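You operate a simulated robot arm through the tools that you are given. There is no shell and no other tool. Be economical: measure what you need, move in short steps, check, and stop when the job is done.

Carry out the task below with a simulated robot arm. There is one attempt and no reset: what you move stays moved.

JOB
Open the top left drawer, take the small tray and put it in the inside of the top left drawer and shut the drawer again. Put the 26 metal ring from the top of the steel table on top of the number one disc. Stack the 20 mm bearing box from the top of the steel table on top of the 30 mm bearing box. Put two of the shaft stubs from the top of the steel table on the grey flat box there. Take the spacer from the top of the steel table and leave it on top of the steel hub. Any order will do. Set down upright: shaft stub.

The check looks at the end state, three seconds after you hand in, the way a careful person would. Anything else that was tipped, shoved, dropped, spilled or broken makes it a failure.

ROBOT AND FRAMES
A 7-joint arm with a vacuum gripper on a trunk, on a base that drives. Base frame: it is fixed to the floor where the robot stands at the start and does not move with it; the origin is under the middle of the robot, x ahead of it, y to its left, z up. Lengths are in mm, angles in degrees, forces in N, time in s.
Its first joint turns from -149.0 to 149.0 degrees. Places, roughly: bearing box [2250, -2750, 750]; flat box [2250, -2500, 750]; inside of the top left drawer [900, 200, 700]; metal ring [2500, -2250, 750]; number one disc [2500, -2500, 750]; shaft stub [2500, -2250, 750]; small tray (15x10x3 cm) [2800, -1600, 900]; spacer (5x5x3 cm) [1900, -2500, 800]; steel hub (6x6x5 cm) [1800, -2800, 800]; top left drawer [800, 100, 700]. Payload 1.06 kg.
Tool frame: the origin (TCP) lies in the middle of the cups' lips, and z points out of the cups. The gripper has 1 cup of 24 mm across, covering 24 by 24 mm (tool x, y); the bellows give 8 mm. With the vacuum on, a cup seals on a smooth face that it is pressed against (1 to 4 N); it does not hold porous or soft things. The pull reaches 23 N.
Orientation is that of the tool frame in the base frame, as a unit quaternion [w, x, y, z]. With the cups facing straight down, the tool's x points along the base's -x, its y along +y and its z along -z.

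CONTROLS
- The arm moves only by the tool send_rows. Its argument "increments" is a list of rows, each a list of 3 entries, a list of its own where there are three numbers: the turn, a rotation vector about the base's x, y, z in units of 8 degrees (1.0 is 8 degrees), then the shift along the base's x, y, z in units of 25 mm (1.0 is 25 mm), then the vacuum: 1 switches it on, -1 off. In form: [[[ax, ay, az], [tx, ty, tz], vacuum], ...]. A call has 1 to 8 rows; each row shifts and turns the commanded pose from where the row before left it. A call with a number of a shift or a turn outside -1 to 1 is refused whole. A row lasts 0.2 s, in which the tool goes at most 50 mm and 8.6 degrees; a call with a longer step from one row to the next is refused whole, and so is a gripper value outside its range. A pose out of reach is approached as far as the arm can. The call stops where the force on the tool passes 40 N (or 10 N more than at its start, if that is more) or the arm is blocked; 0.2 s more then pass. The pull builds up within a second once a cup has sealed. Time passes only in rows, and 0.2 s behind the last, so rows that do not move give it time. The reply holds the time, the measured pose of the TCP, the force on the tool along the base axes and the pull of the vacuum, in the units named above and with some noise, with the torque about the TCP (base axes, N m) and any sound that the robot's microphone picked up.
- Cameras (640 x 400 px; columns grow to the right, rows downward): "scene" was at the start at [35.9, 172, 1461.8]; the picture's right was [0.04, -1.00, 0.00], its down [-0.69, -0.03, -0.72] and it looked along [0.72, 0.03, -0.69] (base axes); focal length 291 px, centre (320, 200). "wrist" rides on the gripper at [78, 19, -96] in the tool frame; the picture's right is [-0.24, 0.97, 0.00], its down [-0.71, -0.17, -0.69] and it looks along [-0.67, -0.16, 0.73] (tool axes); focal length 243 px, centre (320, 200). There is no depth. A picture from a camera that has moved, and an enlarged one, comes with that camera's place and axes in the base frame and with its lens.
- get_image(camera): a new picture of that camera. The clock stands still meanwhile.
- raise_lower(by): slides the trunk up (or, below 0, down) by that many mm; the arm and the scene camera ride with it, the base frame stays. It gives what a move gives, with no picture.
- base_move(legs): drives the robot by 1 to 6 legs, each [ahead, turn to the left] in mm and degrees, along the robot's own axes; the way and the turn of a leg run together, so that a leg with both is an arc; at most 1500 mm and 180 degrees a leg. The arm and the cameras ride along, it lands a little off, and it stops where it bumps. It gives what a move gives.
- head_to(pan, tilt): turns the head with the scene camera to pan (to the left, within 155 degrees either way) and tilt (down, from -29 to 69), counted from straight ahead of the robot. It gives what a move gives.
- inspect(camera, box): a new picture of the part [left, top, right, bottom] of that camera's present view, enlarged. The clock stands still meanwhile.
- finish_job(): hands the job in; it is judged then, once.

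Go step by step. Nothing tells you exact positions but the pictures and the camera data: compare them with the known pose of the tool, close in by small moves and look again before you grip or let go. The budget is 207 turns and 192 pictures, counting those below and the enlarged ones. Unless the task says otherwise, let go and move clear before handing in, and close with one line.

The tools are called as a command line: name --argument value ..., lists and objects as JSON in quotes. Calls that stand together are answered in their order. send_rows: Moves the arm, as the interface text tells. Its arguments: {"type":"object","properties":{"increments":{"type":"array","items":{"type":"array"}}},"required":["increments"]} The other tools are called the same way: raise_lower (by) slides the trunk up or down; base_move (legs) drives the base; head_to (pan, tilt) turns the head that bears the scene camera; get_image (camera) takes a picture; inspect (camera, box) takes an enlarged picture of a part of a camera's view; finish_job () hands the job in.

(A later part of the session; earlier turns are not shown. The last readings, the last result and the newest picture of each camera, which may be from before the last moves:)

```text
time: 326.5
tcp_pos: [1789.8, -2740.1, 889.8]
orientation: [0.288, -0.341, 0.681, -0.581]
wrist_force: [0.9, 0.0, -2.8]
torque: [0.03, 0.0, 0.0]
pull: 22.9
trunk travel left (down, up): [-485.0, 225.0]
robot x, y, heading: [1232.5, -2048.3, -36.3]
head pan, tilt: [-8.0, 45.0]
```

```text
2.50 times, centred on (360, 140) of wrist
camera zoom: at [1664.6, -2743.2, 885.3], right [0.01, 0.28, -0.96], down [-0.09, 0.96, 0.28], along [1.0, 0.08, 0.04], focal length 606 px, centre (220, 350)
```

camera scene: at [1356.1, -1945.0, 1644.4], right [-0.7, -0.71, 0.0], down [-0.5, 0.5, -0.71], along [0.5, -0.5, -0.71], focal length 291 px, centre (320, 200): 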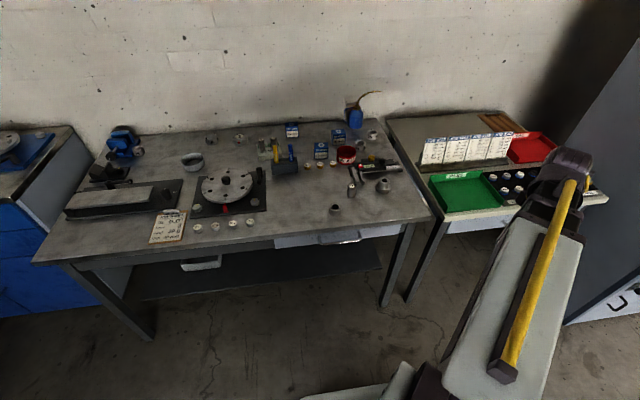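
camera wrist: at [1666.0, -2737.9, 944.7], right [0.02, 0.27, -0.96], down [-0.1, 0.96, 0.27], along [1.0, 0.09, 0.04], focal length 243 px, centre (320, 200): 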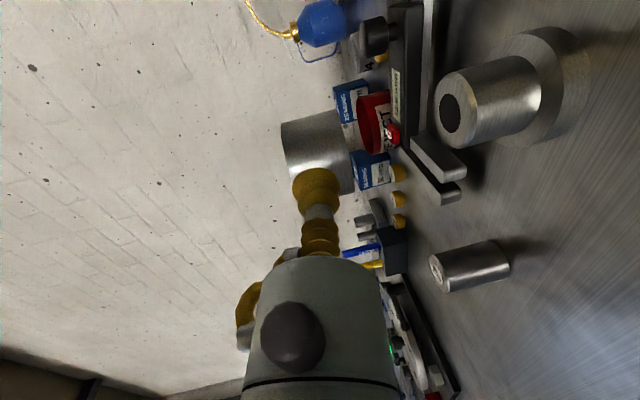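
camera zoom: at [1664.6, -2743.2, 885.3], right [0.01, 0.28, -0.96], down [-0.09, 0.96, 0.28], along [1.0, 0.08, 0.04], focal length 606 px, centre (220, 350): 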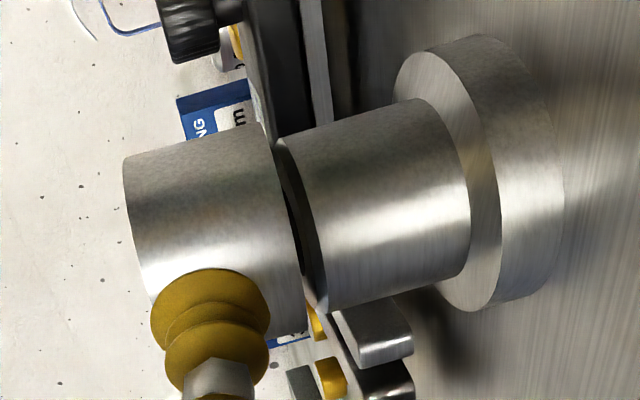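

The arm barely moved down (near a limit), so I'll use the trunk for the last millimetres.

raise_lower --by -4

inspect --camera "wrist" --box '[240, 60, 480, 220]'

```text
time: 327.1
tcp_pos: [1788.7, -2739.8, 884.9]
orientation: [0.288, -0.342, 0.68, -0.58]
wrist_force: [0.0, -0.5, 3.4]
torque: [-0.08, -0.08, -0.04]
pull: 23.6
trunk travel left (down, up): [-481.0, 229.0]
robot x, y, heading: [1235.3, -2049.0, -36.3]
head pan, tilt: [-8.0, 45.0]
```

```text
2.50 times, centred on (360, 140) of wrist
camera zoom: at [1664.3, -2743.0, 882.1], right [0.01, 0.28, -0.96], down [-0.09, 0.96, 0.27], along [1.0, 0.08, 0.04], focal length 606 px, centre (220, 350)
```

zoom: 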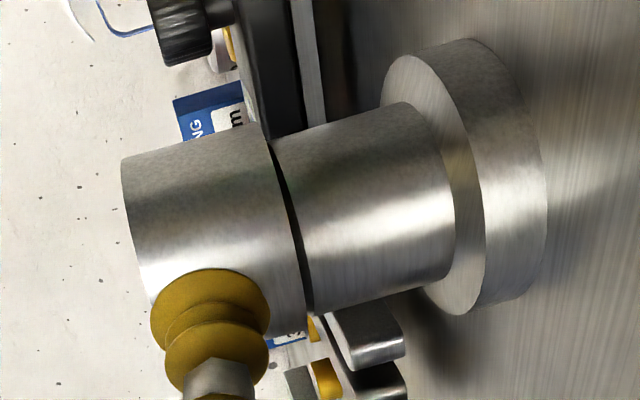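

Contact made, spacer seated on the hub. Releasing and backing straight off.

send_rows --increments '[[[0, 0, 0], [0, 0, 0], -1], [[0, 0, 0], [0, 0, 0], -1], [[0, 0, 0], [0, 0, 0], -1], [[0, 0, 0], [-0.16, 0.12, 0], -1], [[0, 0, 0], [-0.32, 0.24, 0], -1], [[0, 0, 0], [-0.32, 0.24, 0], -1], [[0, 0, 0], [0, 0, 0], -1]]'

get_image --camera "wrist"

```text
time: 328.7
tcp_pos: [1768.7, -2725.0, 885.9]
orientation: [0.287, -0.343, 0.682, -0.579]
wrist_force: [-0.3, -0.1, 0.1]
torque: [0.03, 0.05, 0.0]
pull: 0.1
trunk travel left (down, up): [-481.0, 229.0]
robot x, y, heading: [1236.3, -2051.8, -36.5]
head pan, tilt: [-8.0, 45.0]
```

```text
42 pictures are left
camera wrist: at [1643.9, -2728.1, 882.5], right [0.01, 0.28, -0.96], down [-0.09, 0.96, 0.28], along [1.0, 0.08, 0.04], focal length 243 px, centre (320, 200)
```

wrist: 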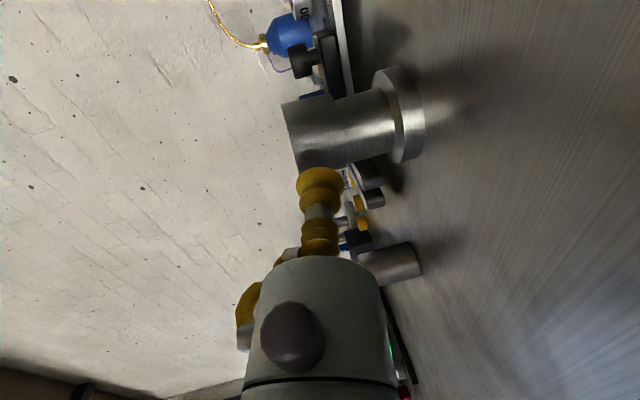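

The spacer rests on the hub. Next, the bearing boxes. I'll raise up and restore the vertical tool pose.

raise_lower --by 229

send_rows --increments '[[[0.6, 0.8, 0], [-0.3, 0.3, 0], -1], [[0.6, 0.8, 0], [-0.3, 0.3, 0], -1], [[0.6, 0.8, 0], [-0.3, 0.3, 0], -1], [[0.6, 0.8, 0], [-0.3, 0.3, 0], -1], [[0.6, 0.8, 0], [-0.3, 0.3, 0], -1], [[0.6, 0.8, 0], [0, 0.3, 0], -1], [[0.6, 0.8, 0], [0, 0.3, 0], -1], [[0.6, 0.8, 0], [0, 0.3, 0], -1]]'

send_rows --increments '[[[0.6, 0.8, 0], [0, 0, 0], -1], [[0.6, 0.8, 0], [0, 0, 0], -1], [[0, 0, -1], [0, 0, 0], -1], [[0, 0, -1], [0, 0, 0], -1], [[0, 0, -1], [0, 0, 0], -1], [[0, 0, -1], [0, 0, 0], -1], [[0, 0, -1], [0, 0, 0], -1], [[0, 0, -1], [0, 0, 0], -1]]'

send_rows --increments '[[[0, 0, -1], [0, 0.4, 0], -1], [[0, 0, -1], [0, 0.4, 0], -1], [[0, 0, -1], [0, 0.4, 0], -1], [[0, 0, -1], [0, 0.4, 0], -1], [[0, 0, -1], [0, 0.4, 0], -1], [[0, 0, 0], [0, 0, 0], -1]]'

```text
time: 331.1
tcp_pos: [1769.1, -2724.4, 1113.7]
orientation: [0.287, -0.341, 0.682, -0.58]
wrist_force: [0.3, -0.2, -0.9]
torque: [-0.03, -0.01, 0.0]
pull: 0.0
trunk travel left (down, up): [-710.0, 0.0]
robot x, y, heading: [1236.7, -2047.5, -36.5]
head pan, tilt: [-8.0, 45.0]
```

```text
time: 332.9
tcp_pos: [1732.2, -2665.6, 1114.1]
orientation: [0.062, -0.444, 0.885, -0.128]
wrist_force: [-1.0, -0.2, -0.7]
torque: [0.01, -0.01, 0.01]
pull: 0.0
trunk travel left (down, up): [-710.0, 0.0]
robot x, y, heading: [1234.4, -2050.4, -36.6]
head pan, tilt: [-8.0, 45.0]
```

```text
time: 334.7
tcp_pos: [1731.0, -2664.7, 1115.2]
orientation: [0.0, -0.046, 0.999, -0.005]
wrist_force: [0.9, -0.4, 0.3]
torque: [0.03, -0.02, 0.0]
pull: 0.0
trunk travel left (down, up): [-710.0, 0.0]
robot x, y, heading: [1235.1, -2047.3, -36.5]
head pan, tilt: [-8.0, 45.0]
```

```text
time: 336.1
tcp_pos: [1731.6, -2615.0, 1114.6]
orientation: [-0.002, 0.299, 0.954, -0.005]
wrist_force: [-0.4, -0.1, -0.6]
torque: [0.01, 0.03, 0.01]
pull: 0.0
trunk travel left (down, up): [-710.0, 0.0]
robot x, y, heading: [1233.5, -2050.8, -36.6]
head pan, tilt: [-8.0, 45.0]
```

The new stand is straight ahead by 354 mm. Driving forward.

base_move --legs '[[350, 0]]'

get_image --camera "wrist"

```text
time: 338.3
tcp_pos: [2011.6, -2822.2, 1115.1]
orientation: [-0.003, 0.297, 0.955, -0.005]
wrist_force: [0.6, -0.1, -0.7]
torque: [0.0, 0.01, -0.01]
pull: 0.2
trunk travel left (down, up): [-710.0, 0.0]
robot x, y, heading: [1515.8, -2257.9, -36.5]
head pan, tilt: [-8.0, 45.0]
```

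```text
41 pictures are left
camera wrist: at [1959.2, -2761.5, 1210.0], right [0.75, 0.67, -0.01], down [0.49, -0.54, 0.68], along [0.45, -0.52, -0.73], focal length 243 px, centre (320, 200)
```

wrist: 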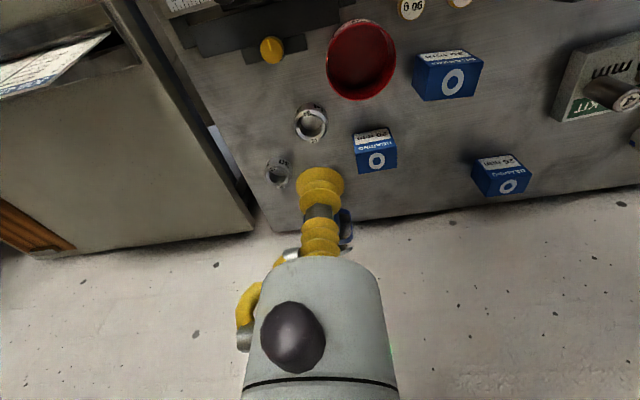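

inspect --camera "wrist" --box '[340, 30, 500, 190]'

```text
2.50 times, centred on (420, 110) of wrist
camera zoom: at [1959.2, -2761.5, 1210.0], right [0.75, 0.67, -0.01], down [0.49, -0.54, 0.68], along [0.45, -0.52, -0.73], focal length 606 px, centre (70, 425)
```

zoom: 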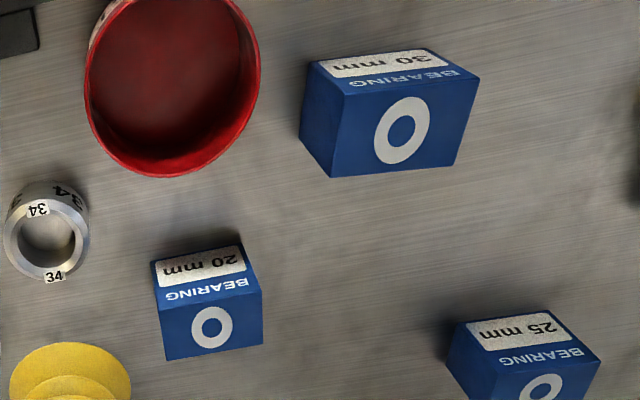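

Confirmed: the middle box is the 20 mm, the larger is the 30 mm. Tops: 20 mm at (2171, -2869, 883), 30 mm at (2149, -2728, 884). Moving over the 20 mm box.

send_rows --increments '[[[0, 0, 0], [0.91, -0.27, 0], -1], [[0, 0, 0], [0.91, -0.27, 0], -1], [[0, 0, 0], [0.91, -0.27, -0.5], -1], [[0, 0, 0], [0.91, -0.27, -1], -1], [[0, 0, 0], [0.91, -0.27, -1], -1], [[0, 0, 0], [0.91, -0.27, -1], -1], [[0, 0, 0], [0.91, -0.27, -1], -1], [[0, 0, 0], [0, 0, -1], -1]]'

get_image --camera "wrist"

```text
time: 340.1
tcp_pos: [2172.7, -2869.0, 977.9]
orientation: [-0.003, 0.298, 0.955, -0.005]
wrist_force: [-0.5, 0.8, -0.2]
torque: [-0.01, -0.02, 0.0]
pull: 0.2
trunk travel left (down, up): [-710.0, 0.0]
robot x, y, heading: [1515.3, -2255.2, -36.5]
head pan, tilt: [-8.0, 45.0]
```

```text
39 pictures are left
camera wrist: at [2119.2, -2808.7, 1072.7], right [0.75, 0.67, -0.01], down [0.49, -0.54, 0.68], along [0.45, -0.52, -0.73], focal length 243 px, centre (320, 200)
```

wrist: 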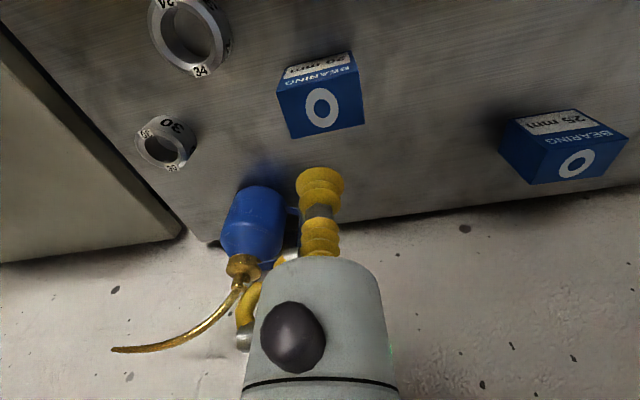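

Aligned. Descending to grip.

send_rows --increments '[[[0, 0, 0], [-0.06, 0.04, -1], 1], [[0, 0, 0], [0, 0, -1], 1], [[0, 0, 0], [0, 0, -0.8], 1], [[0, 0, 0], [0, 0, -0.5], 1], [[0, 0, 0], [0, 0, -0.25], 1], [[0, 0, 0], [0, 0, -0.2], 1], [[0, 0, 0], [0, 0, 0], 1]]'

```text
time: 341.7
tcp_pos: [2168.6, -2869.5, 884.7]
orientation: [-0.002, 0.298, 0.955, -0.004]
wrist_force: [-1.1, -1.5, 3.1]
torque: [0.0, -0.07, -0.01]
pull: 23.0
trunk travel left (down, up): [-710.0, 0.0]
robot x, y, heading: [1517.2, -2252.7, -36.7]
head pan, tilt: [-8.0, 45.0]
```

Sealed. Lifting and carrying it over the 30 mm box.

send_rows --increments '[[[0, 0, 0], [0, 0, 0.2], 1], [[0, 0, 0], [0, 0, 0.8], 1], [[0, 0, 0], [0, 0, 1], 1], [[0, 0, 0], [0, 0, 1], 1], [[0, 0, 0], [0, 0, 1], 1], [[0, 0, 0], [-0.1, 0.7, 0.5], 1], [[0, 0, 0], [-0.15, 1, 0], 1], [[0, 0, 0], [-0.15, 1, 0], 1]]'

send_rows --increments '[[[0, 0, 0], [-0.15, 1, 0], 1], [[0, 0, 0], [-0.15, 1, 0], 1], [[0, 0, 0], [-0.1, 0.9, 0], 1], [[0, 0, 0], [0, 0, 0], 1]]'

get_image --camera "wrist"

```text
time: 343.5
tcp_pos: [2159.6, -2800.6, 996.3]
orientation: [-0.002, 0.298, 0.955, -0.005]
wrist_force: [0.0, -0.6, -0.8]
torque: [-0.02, 0.0, -0.02]
pull: 22.6
trunk travel left (down, up): [-710.0, 0.0]
robot x, y, heading: [1515.8, -2254.6, -36.6]
head pan, tilt: [-8.0, 45.0]
```

```text
time: 344.5
tcp_pos: [2150.1, -2727.6, 996.5]
orientation: [-0.002, 0.298, 0.954, -0.005]
wrist_force: [-0.1, 0.6, -1.8]
torque: [0.03, -0.02, 0.0]
pull: 23.2
trunk travel left (down, up): [-710.0, 0.0]
robot x, y, heading: [1514.7, -2257.7, -36.5]
head pan, tilt: [-8.0, 45.0]
```

```text
38 pictures are left
camera wrist: at [2097.4, -2667.1, 1091.0], right [0.75, 0.67, -0.01], down [0.49, -0.54, 0.68], along [0.45, -0.52, -0.73], focal length 243 px, centre (320, 200)
```

wrist: 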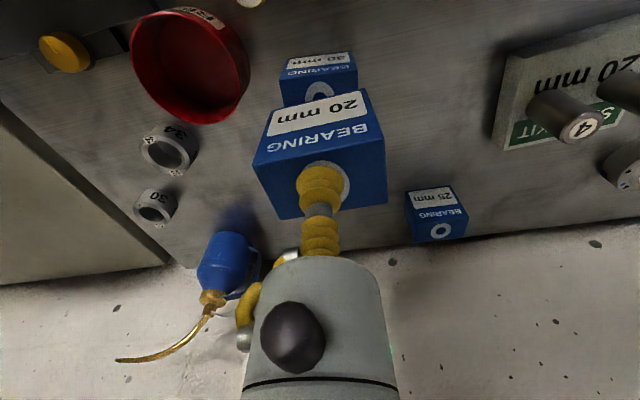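

The box is aligned over the 30 mm box. Lowering.

send_rows --increments '[[[0, 0, 0], [0, 0, -0.9], 1], [[0, 0, 0], [0, 0, -0.5], 1], [[0, 0, 0], [0, 0, -0.3], 1], [[0, 0, 0], [0, 0, -0.12], 1], [[0, 0, 0], [0, 0, -0.1], 1], [[0, 0, 0], [0, 0, 0], 1]]'

```text
time: 345.9
tcp_pos: [2150.6, -2729.1, 949.6]
orientation: [-0.003, 0.297, 0.955, -0.004]
wrist_force: [1.1, -0.9, 1.7]
torque: [0.03, -0.05, 0.0]
pull: 22.8
trunk travel left (down, up): [-710.0, 0.0]
robot x, y, heading: [1514.5, -2255.7, -36.7]
head pan, tilt: [-8.0, 45.0]
```

send_rows --increments '[[[0, 0, 0], [0, 0, -0.06], 1], [[0, 0, 0], [0, 0, 0], 1], [[0, 0, 0], [0, 0, 0], -1], [[0, 0, 0], [0, 0, 0], -1], [[0, 0, 0], [0, 0, 0.1], -1], [[0, 0, 0], [0, 0, 0.4], -1], [[0, 0, 0], [0, 0, 1], -1], [[0, 0, 0], [0, 0, 1], -1]]'

get_image --camera "wrist"

```text
time: 347.7
tcp_pos: [2149.7, -2728.9, 1009.3]
orientation: [-0.003, 0.298, 0.955, -0.005]
wrist_force: [-0.4, 0.3, -0.8]
torque: [-0.02, -0.01, -0.02]
pull: 0.0
trunk travel left (down, up): [-710.0, 0.0]
robot x, y, heading: [1514.6, -2256.5, -36.6]
head pan, tilt: [-8.0, 45.0]
```

```text
37 pictures are left
camera wrist: at [2096.8, -2667.4, 1104.8], right [0.75, 0.67, -0.01], down [0.49, -0.54, 0.68], along [0.45, -0.52, -0.73], focal length 243 px, centre (320, 200)
```

wrist: 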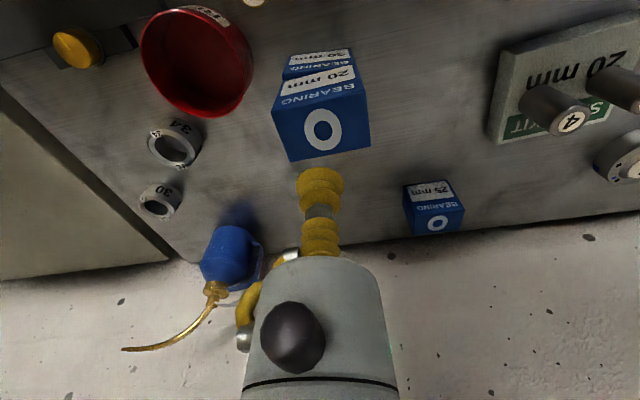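

The 20 mm box sits on the 30 mm box. Now back to the ring: the side grip worked at a flat tilt, so I'll use the same pose on it. Driving back to the left stand with the arm high.

send_rows --increments '[[[0, 0, 0], [0, 0, 1], -1], [[0, 0, 0], [-0.4, 0.3, 1], -1], [[0, 0, 0], [-0.4, 0.3, 1], -1], [[0, 0, 0], [-0.4, 0.3, 1], -1], [[0, 0, 0], [-0.4, 0.3, 1], -1], [[0, 0, 0], [0, 0, 0], -1]]'

base_move --legs '[[-150, 0], [0, 88.9], [398, 0], [0, -89.2], [145, 0]]'

```text
time: 349.1
tcp_pos: [2109.9, -2697.7, 1133.9]
orientation: [-0.003, 0.298, 0.955, -0.005]
wrist_force: [-0.1, 0.6, 0.2]
torque: [0.01, -0.02, -0.01]
pull: 0.0
trunk travel left (down, up): [-710.0, 0.0]
robot x, y, heading: [1518.1, -2261.8, -36.4]
head pan, tilt: [-8.0, 45.0]
```

```text
time: 361.1
tcp_pos: [2336.2, -2407.4, 1133.5]
orientation: [-0.003, 0.315, 0.949, -0.004]
wrist_force: [-0.3, 0.8, -0.1]
torque: [0.01, 0.01, 0.01]
pull: 0.0
trunk travel left (down, up): [-710.0, 0.0]
robot x, y, heading: [1759.3, -1943.3, -38.6]
head pan, tilt: [-8.0, 45.0]
```

send_rows --increments '[[[0, 0, 1], [0.9, 0.66, 0], -1], [[0, 0, 1], [0.9, 0.66, 0], -1], [[0, 0, 1], [0.9, 0.66, 0], -1], [[0, 0, 1], [0.9, 0.66, 0], -1], [[0, 0, 1], [0.9, 0.66, 0], -1], [[0, 0, 1], [0.9, 0.66, 0], -1], [[0, 0, 1], [0.9, 0.66, 0], -1], [[0, 0, 1], [0.9, 0.66, 0], -1]]'

send_rows --increments '[[[0, 0, 1], [0.9, 0.66, 0], -1], [[0, 0, 1], [0.9, 0.66, 0], -1], [[0, 0, 1], [0.9, 0.66, 0], -1], [[0, 0, 0.3], [0.9, 0.66, 0], -1], [[-0.6, -0.8, 0], [0, 0, 0], -1], [[-0.6, -0.8, 0], [0, 0, 0], -1], [[-0.6, -0.8, 0], [0, 0, 0], -1], [[-0.6, -0.8, 0], [0, 0, 0], -1]]'

send_rows --increments '[[[-0.6, -0.8, 0], [0, 0, 0], -1], [[0, 0, 0], [0, 0, 0], -1]]'

```text
time: 362.9
tcp_pos: [2515.8, -2273.6, 1134.5]
orientation: [0.0, -0.237, 0.972, -0.005]
wrist_force: [-0.6, 0.4, 0.3]
torque: [0.04, 0.02, -0.02]
pull: 0.1
trunk travel left (down, up): [-710.0, 0.0]
robot x, y, heading: [1756.5, -1944.6, -38.5]
head pan, tilt: [-8.0, 45.0]
```

```text
time: 364.7
tcp_pos: [2603.9, -2209.9, 1133.7]
orientation: [0.125, -0.433, 0.856, -0.253]
wrist_force: [0.8, -1.3, -0.2]
torque: [-0.01, 0.0, 0.01]
pull: 0.0
trunk travel left (down, up): [-710.0, 0.0]
robot x, y, heading: [1757.4, -1943.7, -38.4]
head pan, tilt: [-8.0, 45.0]
```

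```text
time: 365.3
tcp_pos: [2606.2, -2209.6, 1134.7]
orientation: [0.153, -0.422, 0.837, -0.312]
wrist_force: [-0.2, 0.2, -0.4]
torque: [0.0, -0.04, 0.02]
pull: 0.1
trunk travel left (down, up): [-710.0, 0.0]
robot x, y, heading: [1754.6, -1947.2, -38.5]
head pan, tilt: [-8.0, 45.0]
```

Pose is good (49° down). Lowering the trunk and moving above the ring by the vise.

raise_lower --by -215

send_rows --increments '[[[0, 0, 0], [0.93, 0.45, 0], -1], [[0, 0, 0], [0.93, 0.45, 0], -1], [[0, 0, 0], [0.93, 0.45, 0], -1], [[0, 0, 0], [0.93, 0.45, 0], -1], [[0, 0, 0], [0.93, 0.45, 0], -1], [[0, 0, 0], [0.93, 0.45, 0], -1], [[0, 0, 0], [0.93, 0.45, 0], -1], [[0, 0, 0], [0, 0, 0], -1]]'

get_image --camera "wrist"

```text
time: 367.6
tcp_pos: [2605.9, -2210.1, 919.1]
orientation: [0.152, -0.423, 0.838, -0.311]
wrist_force: [-0.3, -0.8, -0.8]
torque: [0.01, 0.0, -0.02]
pull: 0.0
trunk travel left (down, up): [-495.0, 215.0]
robot x, y, heading: [1756.8, -1943.5, -38.5]
head pan, tilt: [-8.0, 45.0]
```

```text
time: 369.4
tcp_pos: [2768.8, -2131.7, 919.7]
orientation: [0.153, -0.423, 0.837, -0.312]
wrist_force: [0.9, -1.1, 0.9]
torque: [0.01, 0.01, 0.02]
pull: 0.0
trunk travel left (down, up): [-495.0, 215.0]
robot x, y, heading: [1755.6, -1944.9, -38.4]
head pan, tilt: [-8.0, 45.0]
```

```text
36 pictures are left
camera wrist: at [2661.3, -2147.9, 980.3], right [-0.46, 0.63, -0.63], down [0.17, 0.76, 0.63], along [0.87, 0.18, -0.45], focal length 243 px, centre (320, 200)
```

wrist: 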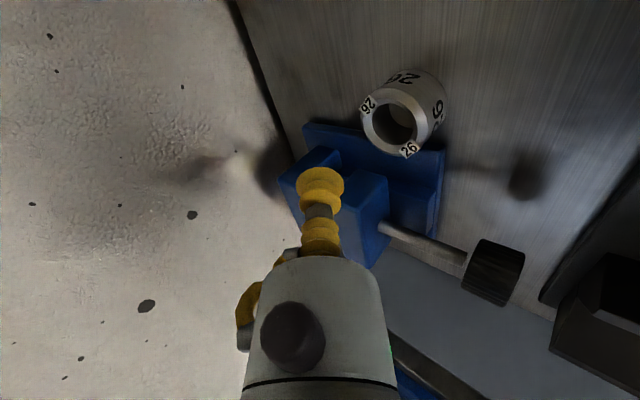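

The ring is at (2767, -2130), right below. Inserting the cup edge and dragging it to open table at (2747, -2248).

send_rows --increments '[[[0, 0, 0], [-0.04, 0.04, -0.9], -1], [[0, 0, 0], [0, 0, -0.9], -1], [[0, 0, 0], [0, 0, -0.8], -1], [[0, 0, 0], [0, 0, -0.5], -1], [[0, 0, 0], [0, 0, 0], -1]]'

inspect --camera "wrist" --box '[240, 90, 440, 230]'

```text
time: 370.6
tcp_pos: [2767.7, -2131.1, 841.6]
orientation: [0.152, -0.422, 0.838, -0.311]
wrist_force: [0.6, 0.6, 1.6]
torque: [0.0, 0.03, 0.01]
pull: 0.0
trunk travel left (down, up): [-495.0, 215.0]
robot x, y, heading: [1757.2, -1942.0, -38.8]
head pan, tilt: [-8.0, 45.0]
```

```text
2.86 times, centred on (340, 160) of wrist
camera zoom: at [2659.8, -2147.5, 901.9], right [-0.46, 0.63, -0.63], down [0.17, 0.76, 0.63], along [0.87, 0.18, -0.45], focal length 693 px, centre (263, 314)
```

zoom: 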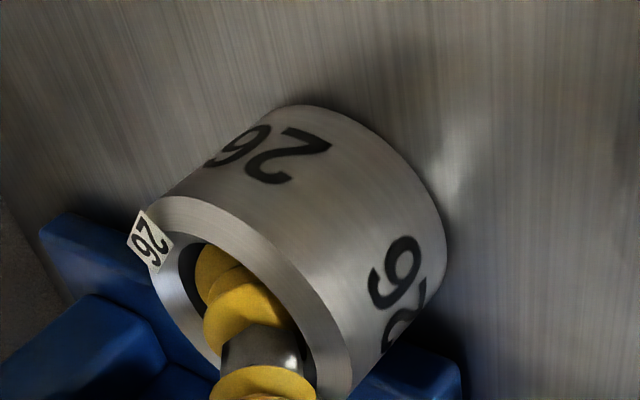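

Hooked. Dragging.

send_rows --increments '[[[0, 0, 0], [-0.06, -0.35, 0], -1], [[0, 0, 0], [-0.08, -0.44, 0], -1], [[0, 0, 0], [-0.08, -0.44, 0], -1], [[0, 0, 0], [-0.08, -0.44, 0], -1], [[0, 0, 0], [-0.08, -0.44, 0], -1], [[0, 0, 0], [-0.08, -0.44, 0], -1], [[0, 0, 0], [-0.08, -0.44, 0], -1], [[0, 0, 0], [-0.08, -0.44, 0], -1]]'

send_rows --increments '[[[0, 0, 0], [-0.08, -0.44, 0], -1], [[0, 0, 0], [-0.08, -0.44, 0], -1], [[0, 0, 0], [-0.08, -0.44, 0], -1], [[0, 0, 0], [0.02, 0.1, 0], -1], [[0, 0, 0], [0, 0, 0.6], -1], [[0, 0, 0], [0, 0, 0.8], -1], [[0, 0, 0], [0, 0, 0.8], -1], [[0, 0, 0], [0, 0, 0], -1]]'

get_image --camera "wrist"

```text
time: 372.4
tcp_pos: [2751.9, -2215.7, 840.3]
orientation: [0.153, -0.422, 0.838, -0.311]
wrist_force: [0.5, -0.3, -0.5]
torque: [0.0, -0.01, -0.03]
pull: 0.0
trunk travel left (down, up): [-495.0, 215.0]
robot x, y, heading: [1758.8, -1946.1, -38.6]
head pan, tilt: [-8.0, 45.0]
```

```text
time: 374.2
tcp_pos: [2745.7, -2246.4, 896.3]
orientation: [0.153, -0.422, 0.838, -0.311]
wrist_force: [0.2, 0.7, -0.1]
torque: [0.03, 0.0, 0.0]
pull: 0.1
trunk travel left (down, up): [-495.0, 215.0]
robot x, y, heading: [1753.8, -1943.0, -38.4]
head pan, tilt: [-8.0, 45.0]
```

```text
34 pictures are left
camera wrist: at [2638.4, -2262.5, 956.9], right [-0.46, 0.63, -0.63], down [0.17, 0.76, 0.63], along [0.87, 0.18, -0.45], focal length 243 px, centre (320, 200)
```

wrist: 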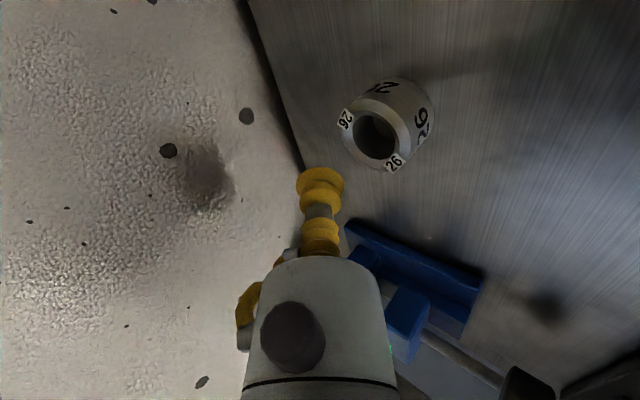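

The ring is at (2742, -2247). Backing off and pitching to near horizontal in front of it.

send_rows --increments '[[[0, 0, 0], [-0.8, 0.57, 0.6], -1], [[0, 0, 0], [-0.8, 0.57, 0.6], -1], [[-0.6, -0.8, 0], [-0.8, 0.57, 0], -1], [[-0.6, -0.8, 0], [0, 0, 0], -1], [[-0.6, -0.8, 0], [0, 0, 0], -1], [[-0.6, -0.8, 0], [0, 0, 0], -1], [[-0.6, -0.8, 0], [0, 0, 0], -1], [[0, 0, 0], [0, 0, 0], -1]]'

```text
time: 376.0
tcp_pos: [2685.4, -2204.2, 926.0]
orientation: [0.286, -0.344, 0.681, -0.58]
wrist_force: [-0.1, -0.1, -0.1]
torque: [-0.02, -0.01, 0.01]
pull: 0.1
trunk travel left (down, up): [-495.0, 215.0]
robot x, y, heading: [1755.3, -1946.0, -38.8]
head pan, tilt: [-8.0, 45.0]
```

Depress is 9° as wanted. For forearm clearance over the knob I'll raise the trunk and reach down with the arm.

raise_lower --by 215

send_rows --increments '[[[0, 0, 0], [0, 0, -1], -1], [[0, 0, 0], [0, 0, -1], -1], [[0, 0, 0], [0, 0, -1], -1], [[0, 0, 0], [0, 0, -1], -1], [[0, 0, 0], [0, 0, -1], -1], [[0, 0, 0], [0, 0, -1], -1], [[0, 0, 0], [0, 0, -1], -1], [[0, 0, 0], [0, 0, -1], -1]]'

```text
time: 378.3
tcp_pos: [2686.7, -2204.6, 1141.4]
orientation: [0.286, -0.344, 0.681, -0.58]
wrist_force: [-0.4, 1.1, 1.0]
torque: [0.04, 0.01, -0.01]
pull: 0.1
trunk travel left (down, up): [-710.0, 0.0]
robot x, y, heading: [1754.5, -1944.8, -38.5]
head pan, tilt: [-8.0, 45.0]
```

```text
time: 380.1
tcp_pos: [2685.8, -2204.8, 940.5]
orientation: [0.286, -0.343, 0.681, -0.58]
wrist_force: [0.0, -0.4, 0.1]
torque: [0.01, 0.01, -0.03]
pull: 0.1
trunk travel left (down, up): [-710.0, 0.0]
robot x, y, heading: [1756.5, -1944.9, -38.5]
head pan, tilt: [-8.0, 45.0]
```

send_rows --increments '[[[0, 0, 0], [0, 0, -1], -1], [[0, 0, 0], [0, 0, -1], -1], [[0, 0, 0], [0, 0, -0.9], -1], [[0, 0, 0], [0, 0, 0], -1]]'

get_image --camera "wrist"

head_to --pan 14 --tilt 38

inspect --camera "scene" --box '[260, 160, 420, 290]'

```text
time: 381.1
tcp_pos: [2683.9, -2203.0, 867.5]
orientation: [0.286, -0.343, 0.681, -0.58]
wrist_force: [-0.4, 0.6, -0.1]
torque: [-0.01, 0.01, -0.01]
pull: 0.0
trunk travel left (down, up): [-710.0, 0.0]
robot x, y, heading: [1755.3, -1946.1, -38.7]
head pan, tilt: [-8.0, 45.0]
```

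```text
33 pictures are left
camera wrist: at [2560.6, -2207.1, 865.9], right [0.01, 0.28, -0.96], down [-0.09, 0.96, 0.28], along [1.0, 0.09, 0.03], focal length 243 px, centre (320, 200)
```

wrist: 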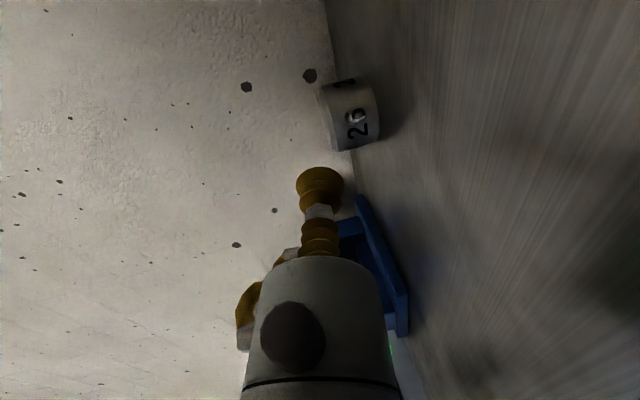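

```text
time: 381.9
tcp_pos: [2685.7, -2203.3, 869.3]
orientation: [0.285, -0.344, 0.681, -0.58]
wrist_force: [1.0, -0.1, 0.2]
torque: [0.01, 0.02, -0.02]
pull: 0.1
trunk travel left (down, up): [-710.0, 0.0]
robot x, y, heading: [1756.9, -1944.8, -38.6]
head pan, tilt: [14.0, 38.0]
```

```text
3.08 times, centred on (340, 225) of scene
camera zoom: at [1905.2, -1821.0, 1654.6], right [-0.42, -0.91, 0.0], down [-0.56, 0.26, -0.79], along [0.72, -0.33, -0.62], focal length 896 px, centre (258, 123)
```

zoom: 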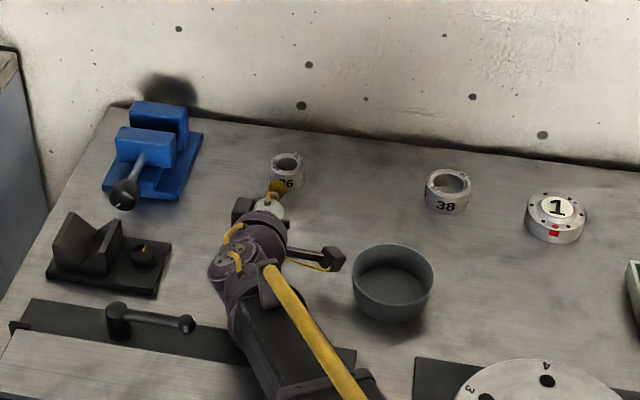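

All clear around the wrist, and the ring is aligned within 2 mm. Lowering to mid-ring height, watching the force.

send_rows --increments '[[[0, 0, 0], [0, 0, -0.7], -1], [[0, 0, 0], [0, 0, -0.45], -1], [[0, 0, 0], [0, 0, -0.16], -1], [[0, 0, 0], [0, 0, -0.1], -1], [[0, 0, 0], [0, 0, 0], -1]]'

```text
time: 383.1
tcp_pos: [2684.6, -2202.1, 838.0]
orientation: [0.284, -0.347, 0.676, -0.585]
wrist_force: [-2.1, 1.1, 12.5]
torque: [-0.13, 1.89, -0.25]
pull: 0.0
trunk travel left (down, up): [-710.0, 0.0]
robot x, y, heading: [1755.9, -1945.6, -38.6]
head pan, tilt: [14.0, 38.0]
stopped in row 5: the force on the tool passed its limit at 42 N (the readings are from after the stop); the commanded pose is now the measured one
```

The camera housing touched the bowl's rim. Lifting at once and checking the bowl.

send_rows --increments '[[[0, 0, 0], [0, 0, 0.5], -1], [[0, 0, 0], [0, 0, 0.8], -1], [[0, 0, 0], [0, 0, 0], -1]]'

inspect --camera "scene" --box '[260, 160, 420, 290]'

```text
time: 383.9
tcp_pos: [2686.0, -2203.5, 869.5]
orientation: [0.284, -0.347, 0.678, -0.583]
wrist_force: [-0.5, 0.0, 0.1]
torque: [0.0, 0.02, 0.02]
pull: 0.1
trunk travel left (down, up): [-710.0, 0.0]
robot x, y, heading: [1757.8, -1943.2, -38.8]
head pan, tilt: [14.0, 38.0]
```

```text
3.08 times, centred on (340, 225) of scene
camera zoom: at [1905.3, -1820.9, 1654.6], right [-0.42, -0.91, 0.0], down [-0.56, 0.26, -0.79], along [0.72, -0.33, -0.62], focal length 896 px, centre (258, 123)
```

zoom: 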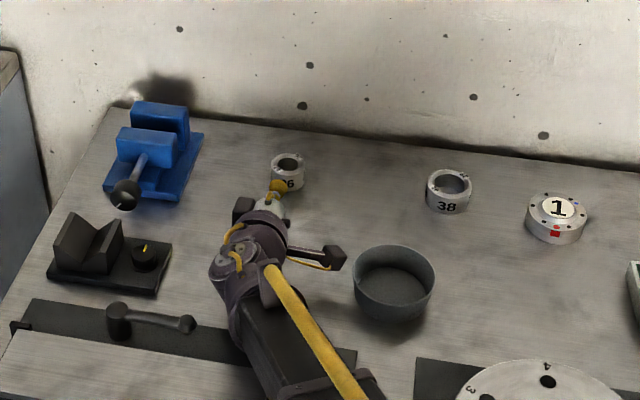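

The bowl hasn't moved; it was the camera touching the table. I'll roll the tool 8° so the camera sits higher and tilt slightly more, then lower again carefully.

send_rows --increments '[[[-0.78, 0.58, 0.16], [0, 0, 0], -1], [[0.2, 0.26, 0], [0, 0, -0.4], -1], [[0, 0, 0], [0, 0, -0.4], -1], [[0, 0, 0], [0, 0, -0.3], -1], [[0, 0, 0], [0, 0, -0.15], -1], [[0, 0, 0], [0, 0, 0], -1]]'

```text
time: 385.3
tcp_pos: [2686.8, -2202.7, 836.8]
orientation: [0.237, -0.4, 0.665, -0.585]
wrist_force: [-0.1, -0.2, -0.1]
torque: [0.0, -0.02, 0.01]
pull: 0.0
trunk travel left (down, up): [-710.0, 0.0]
robot x, y, heading: [1756.2, -1944.8, -38.4]
head pan, tilt: [14.0, 38.0]
```

send_rows --increments '[[[0, 0, 0], [0, 0, -0.12], -1], [[0, 0, 0], [0, 0, 0], -1]]'

get_image --camera "wrist"

```text
time: 385.9
tcp_pos: [2686.1, -2203.6, 835.1]
orientation: [0.237, -0.4, 0.665, -0.585]
wrist_force: [-1.2, 0.0, -1.0]
torque: [0.02, 0.01, 0.02]
pull: 0.0
trunk travel left (down, up): [-710.0, 0.0]
robot x, y, heading: [1754.5, -1942.5, -38.6]
head pan, tilt: [14.0, 38.0]
```

```text
30 pictures are left
camera wrist: at [2562.6, -2210.2, 847.3], right [-0.11, 0.19, -0.98], down [-0.09, 0.98, 0.2], along [0.99, 0.11, -0.09], focal length 243 px, centre (320, 200)
```

wrist: 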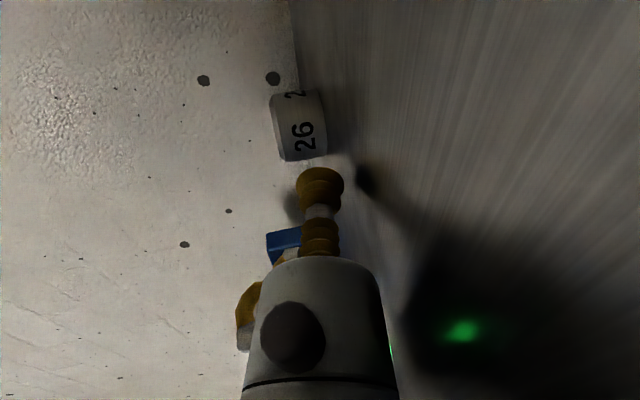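

Good: the cup is at mid-height and in line. Approaching with the vacuum on.

send_rows --increments '[[[0, 0, 0], [0.48, -0.36, -0.04], 1], [[0, 0, 0], [0.48, -0.36, 0], 1], [[0, 0, 0], [0.24, -0.18, 0], 1], [[0, 0, 0], [0.12, -0.09, 0], 1], [[0, 0, 0], [0.08, -0.06, 0], 1], [[0, 0, 0], [0.08, -0.06, 0], 1], [[0, 0, 0], [0, 0, 0], 1], [[0, 0, 0], [0, 0, 0], 1]]'

```text
time: 387.7
tcp_pos: [2724.9, -2231.5, 833.8]
orientation: [0.237, -0.4, 0.665, -0.584]
wrist_force: [-0.3, 0.6, 0.3]
torque: [0.0, 0.0, 0.02]
pull: 0.2
trunk travel left (down, up): [-710.0, 0.0]
robot x, y, heading: [1758.6, -1945.2, -38.7]
head pan, tilt: [14.0, 38.0]
```

send_rows --increments '[[[0, 0, 0], [0.08, -0.06, 0], 1], [[0, 0, 0], [0.08, -0.06, 0], 1], [[0, 0, 0], [0.08, -0.06, 0], 1], [[0, 0, 0], [0, 0, 0], 1], [[0, 0, 0], [0, 0, 0], 1]]'

send_rows --increments '[[[0, 0, 0], [0.08, -0.06, 0], 1], [[0, 0, 0], [0.08, -0.06, 0], 1], [[0, 0, 0], [0.08, -0.06, 0], 1], [[0, 0, 0], [0, 0, 0], 1], [[0, 0, 0], [0, 0, 0], 1]]'

inspect --camera "wrist" --box '[220, 80, 420, 220]'

```text
time: 388.9
tcp_pos: [2730.7, -2235.5, 833.4]
orientation: [0.237, -0.399, 0.666, -0.584]
wrist_force: [0.4, 1.2, -0.3]
torque: [0.0, -0.02, -0.04]
pull: 0.0
trunk travel left (down, up): [-710.0, 0.0]
robot x, y, heading: [1757.0, -1944.0, -38.6]
head pan, tilt: [14.0, 38.0]
```

```text
time: 390.1
tcp_pos: [2735.8, -2241.1, 834.4]
orientation: [0.238, -0.4, 0.665, -0.584]
wrist_force: [0.4, -0.3, -0.7]
torque: [0.01, -0.02, 0.03]
pull: 0.1
trunk travel left (down, up): [-710.0, 0.0]
robot x, y, heading: [1756.8, -1941.4, -38.6]
head pan, tilt: [14.0, 38.0]
```

```text
2.86 times, centred on (320, 150) of wrist
camera zoom: at [2612.1, -2246.8, 846.4], right [-0.11, 0.19, -0.98], down [-0.09, 0.98, 0.2], along [0.99, 0.11, -0.09], focal length 693 px, centre (320, 343)
```

zoom: 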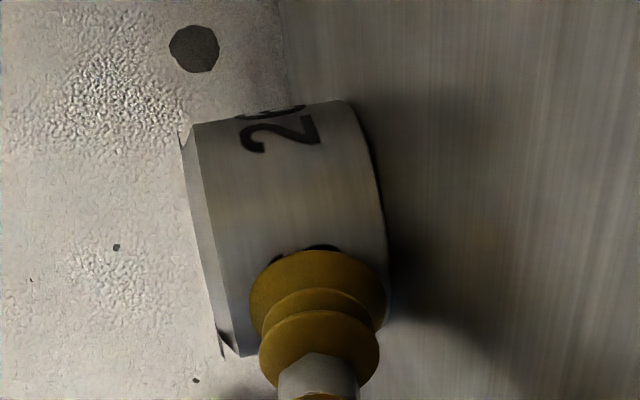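

The ring slides ahead without sealing. I'll drop 2 mm to keep the lip below the ring's bevel and use a quicker tap so the ring's inertia gives the pressing force.

send_rows --increments '[[[0, 0, 0], [-0.48, 0.36, -0.06], 1], [[0, 0, 0], [0, 0, -0.03], 1], [[0, 0, 0], [0, 0, 0], 1], [[0, 0, 0], [0.95, -0.71, 0], 1], [[0, 0, 0], [0.3, -0.22, 0], 1], [[0, 0, 0], [0, 0, 0], 1], [[0, 0, 0], [0, 0, 0], 1]]'

```text
time: 391.7
tcp_pos: [2755.4, -2254.8, 831.2]
orientation: [0.237, -0.399, 0.666, -0.585]
wrist_force: [-0.4, 0.3, 0.4]
torque: [-0.07, -0.06, 0.0]
pull: 22.7
trunk travel left (down, up): [-710.0, 0.0]
robot x, y, heading: [1755.7, -1945.7, -38.4]
head pan, tilt: [14.0, 38.0]
```

The ring is sealed with full pull! Lifting gently.

send_rows --increments '[[[0, 0, 0], [0, 0, 0.1], 1], [[0, 0, 0], [0, 0, 0.2], 1], [[0, 0, 0], [0, 0, 0.4], 1], [[0, 0, 0], [0, 0, 0.8], 1], [[0, 0, 0], [-0.3, 0.2, 0.8], 1], [[0, 0, 0], [-0.3, 0.2, 0.8], 1], [[0, 0, 0], [-0.3, 0.2, 0.8], 1], [[0, 0, 0], [0, 0, 0], 1]]'

get_image --camera "wrist"

```text
time: 393.5
tcp_pos: [2732.5, -2239.8, 928.5]
orientation: [0.237, -0.401, 0.665, -0.585]
wrist_force: [-0.3, -0.1, -0.6]
torque: [-0.03, 0.01, -0.01]
pull: 23.1
trunk travel left (down, up): [-710.0, 0.0]
robot x, y, heading: [1758.0, -1944.9, -38.5]
head pan, tilt: [14.0, 38.0]
```

```text
28 pictures are left
camera wrist: at [2608.8, -2246.3, 941.5], right [-0.11, 0.19, -0.98], down [-0.09, 0.98, 0.2], along [0.99, 0.11, -0.09], focal length 243 px, centre (320, 200)
```

wrist: 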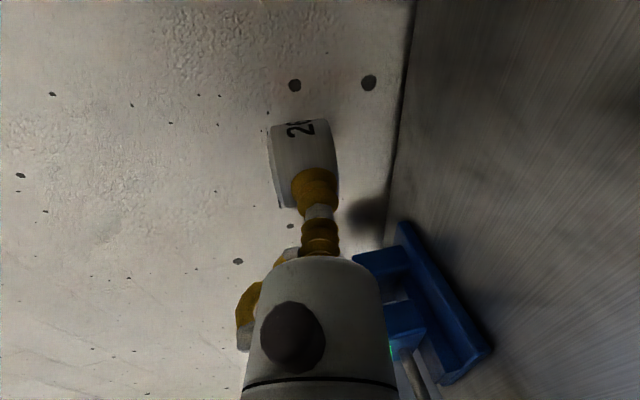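

The ring is held firmly. I'll turn the approach slightly so the camera keeps away from stub 9, and carry the ring toward disc 1.

send_rows --increments '[[[0, 0, -0.8], [-0.8, -0.95, 0], 1], [[0, 0, -0.8], [-0.8, -0.95, 0], 1], [[0, 0, 0], [-0.8, -0.95, 0], 1], [[0, 0, 0], [-0.8, -0.95, 0], 1], [[0, 0, 0], [-0.8, -0.95, 0], 1], [[0, 0, 0], [-0.8, -0.95, 0], 1], [[0, 0, 0], [-0.8, -0.95, 0], 1], [[0, 0, 0], [-0.8, -0.95, 0], 1]]'

send_rows --increments '[[[0, 0, 0], [-0.8, -0.95, 0], 1], [[0, 0, 0], [-0.8, -0.95, 0], 1], [[0, 0, 0], [-0.6, -0.8, 0], 1], [[0, 0, 0], [0, 0, 0], 1]]'

get_image --camera "wrist"

```text
time: 395.3
tcp_pos: [2573.3, -2432.1, 930.4]
orientation: [0.171, -0.323, 0.705, -0.607]
wrist_force: [-1.5, 0.6, -1.2]
torque: [-0.03, 0.0, 0.0]
pull: 22.8
trunk travel left (down, up): [-710.0, 0.0]
robot x, y, heading: [1759.5, -1941.9, -38.8]
head pan, tilt: [14.0, 38.0]
```

```text
time: 396.3
tcp_pos: [2518.4, -2498.0, 929.8]
orientation: [0.172, -0.323, 0.705, -0.607]
wrist_force: [0.3, 0.1, -0.9]
torque: [-0.03, -0.03, -0.02]
pull: 22.7
trunk travel left (down, up): [-710.0, 0.0]
robot x, y, heading: [1753.6, -1943.8, -38.6]
head pan, tilt: [14.0, 38.0]
```

```text
27 pictures are left
camera wrist: at [2395.5, -2477.0, 941.5], right [-0.07, 0.21, -0.98], down [0.13, 0.97, 0.2], along [0.99, -0.11, -0.09], focal length 243 px, centre (320, 200)
```

wrist: 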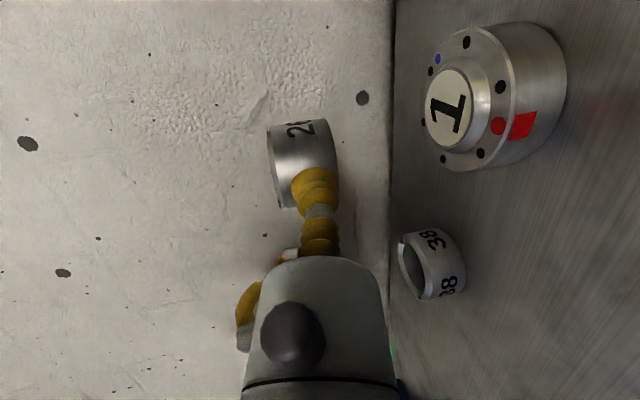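

Disc 1 is below. Shifting (−8, −12) mm and lowering partway for a check.

send_rows --increments '[[[0, 0, 0], [-0.32, -0.5, -0.6], 1], [[0, 0, 0], [0, 0, -0.8], 1], [[0, 0, 0], [0, 0, -0.8], 1], [[0, 0, 0], [0, 0, 0], 1]]'

inspect --camera "wrist" --box '[240, 60, 480, 220]'

```text
time: 397.3
tcp_pos: [2509.9, -2510.5, 874.0]
orientation: [0.171, -0.323, 0.706, -0.607]
wrist_force: [0.6, -0.3, -0.8]
torque: [-0.01, 0.01, -0.04]
pull: 22.8
trunk travel left (down, up): [-710.0, 0.0]
robot x, y, heading: [1754.6, -1942.9, -38.6]
head pan, tilt: [14.0, 38.0]
```

```text
2.50 times, centred on (360, 140) of wrist
camera zoom: at [2387.3, -2489.9, 886.3], right [-0.07, 0.21, -0.98], down [0.13, 0.97, 0.2], along [0.99, -0.11, -0.09], focal length 606 px, centre (220, 350)
```

zoom: 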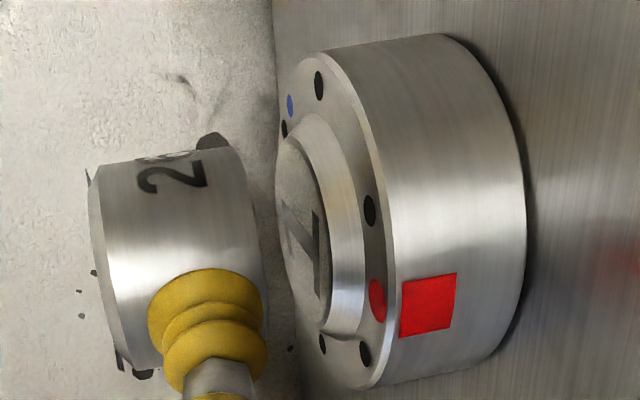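

send_rows --increments '[[[0, 0, 0], [-0.2, -0.08, -0.2], 1], [[0, 0, 0], [0, 0, 0], 1]]'

inspect --camera "scene" --box '[350, 180, 450, 260]'

inspect --camera "wrist" --box '[240, 60, 480, 220]'

```text
time: 397.9
tcp_pos: [2504.6, -2512.1, 869.0]
orientation: [0.171, -0.323, 0.706, -0.607]
wrist_force: [0.4, -0.6, -0.7]
torque: [-0.03, -0.01, 0.0]
pull: 23.6
trunk travel left (down, up): [-710.0, 0.0]
robot x, y, heading: [1755.9, -1940.8, -38.7]
head pan, tilt: [14.0, 38.0]
```

```text
5.00 times, centred on (400, 220) of scene
camera zoom: at [1905.3, -1821.1, 1654.6], right [-0.42, -0.91, 0.0], down [-0.56, 0.26, -0.79], along [0.72, -0.33, -0.62], focal length 1456 px, centre (-80, 100)
```

zoom: 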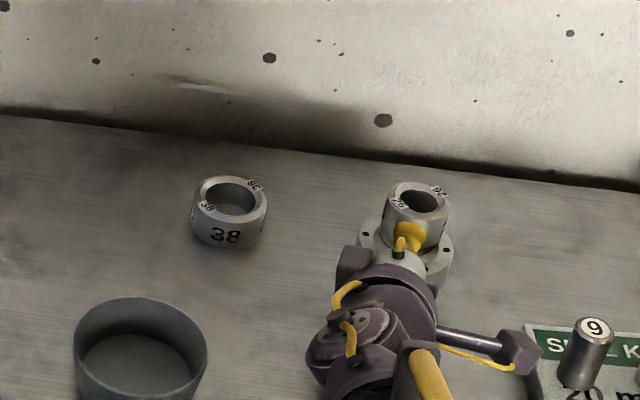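

```text
2.50 times, centred on (360, 140) of wrist
camera zoom: at [2382.3, -2491.9, 881.3], right [-0.07, 0.21, -0.98], down [0.13, 0.97, 0.2], along [0.99, -0.11, -0.09], focal length 606 px, centre (220, 350)
```

zoom: 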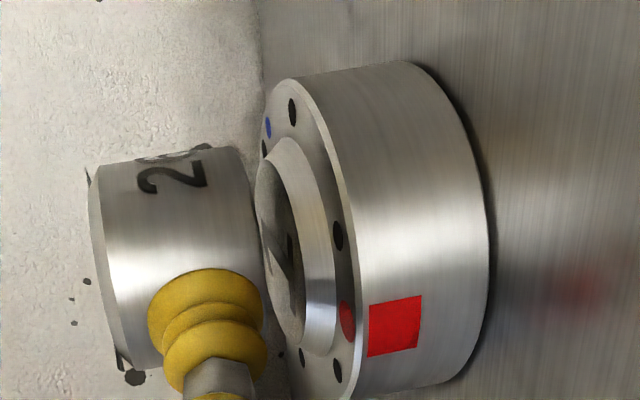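

Both views agree: the ring is centred over the disc within ~2 mm. Final lowering in small steps.

send_rows --increments '[[[0, 0, 0], [-0.04, 0.05, -0.12], 1], [[0, 0, 0], [0, 0, -0.1], 1], [[0, 0, 0], [0, 0, 0], 1]]'

inspect --camera "wrist" --box '[240, 60, 480, 220]'

```text
time: 398.7
tcp_pos: [2503.6, -2512.0, 863.8]
orientation: [0.17, -0.323, 0.705, -0.608]
wrist_force: [0.7, 0.7, -0.5]
torque: [-0.01, -0.04, 0.0]
pull: 23.2
trunk travel left (down, up): [-710.0, 0.0]
robot x, y, heading: [1755.1, -1937.5, -38.6]
head pan, tilt: [14.0, 38.0]
```

```text
2.50 times, centred on (360, 140) of wrist
camera zoom: at [2381.1, -2490.3, 875.6], right [-0.07, 0.21, -0.98], down [0.13, 0.97, 0.2], along [0.99, -0.11, -0.09], focal length 606 px, centre (220, 350)
```

zoom: 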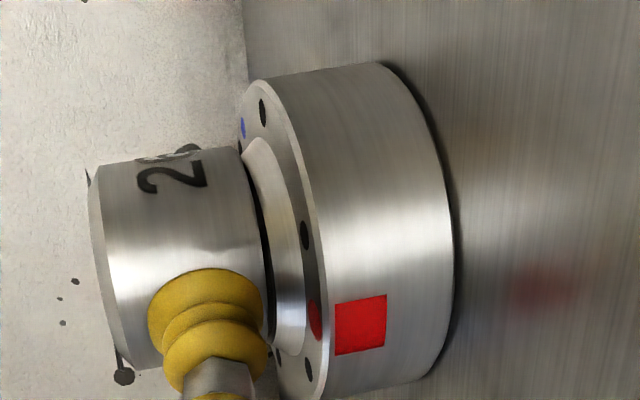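

About 2 mm to go.

send_rows --increments '[[[0, 0, 0], [0, 0, -0.05], 1], [[0, 0, 0], [0, 0, -0.05], 1], [[0, 0, 0], [0, 0, 0], 1]]'

send_rows --increments '[[[0, 0, 0], [0, 0, -0.04], 1], [[0, 0, 0], [0, 0, 0], 1], [[0, 0, 0], [0, 0, 0], 1]]'

inspect --camera "wrist" --box '[240, 60, 480, 220]'

```text
time: 399.5
tcp_pos: [2502.7, -2511.6, 861.2]
orientation: [0.171, -0.322, 0.705, -0.608]
wrist_force: [-0.4, -0.4, 1.3]
torque: [-0.15, -0.09, -0.01]
pull: 22.8
trunk travel left (down, up): [-710.0, 0.0]
robot x, y, heading: [1755.5, -1943.5, -38.7]
head pan, tilt: [14.0, 38.0]
```

```text
time: 400.3
tcp_pos: [2504.3, -2511.6, 861.4]
orientation: [0.171, -0.323, 0.705, -0.608]
wrist_force: [-0.5, -0.7, 2.6]
torque: [-0.15, -0.06, -0.03]
pull: 22.2
trunk travel left (down, up): [-710.0, 0.0]
robot x, y, heading: [1756.3, -1942.2, -38.5]
head pan, tilt: [14.0, 38.0]
```

```text
2.50 times, centred on (360, 140) of wrist
camera zoom: at [2380.7, -2489.9, 873.1], right [-0.07, 0.21, -0.98], down [0.13, 0.97, 0.2], along [0.99, -0.11, -0.09], focal length 606 px, centre (220, 350)
```

zoom: 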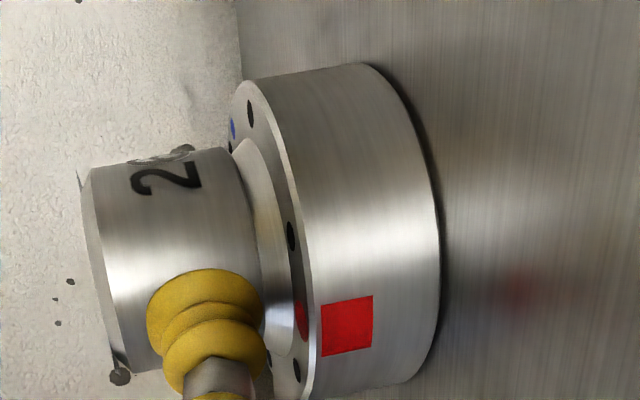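

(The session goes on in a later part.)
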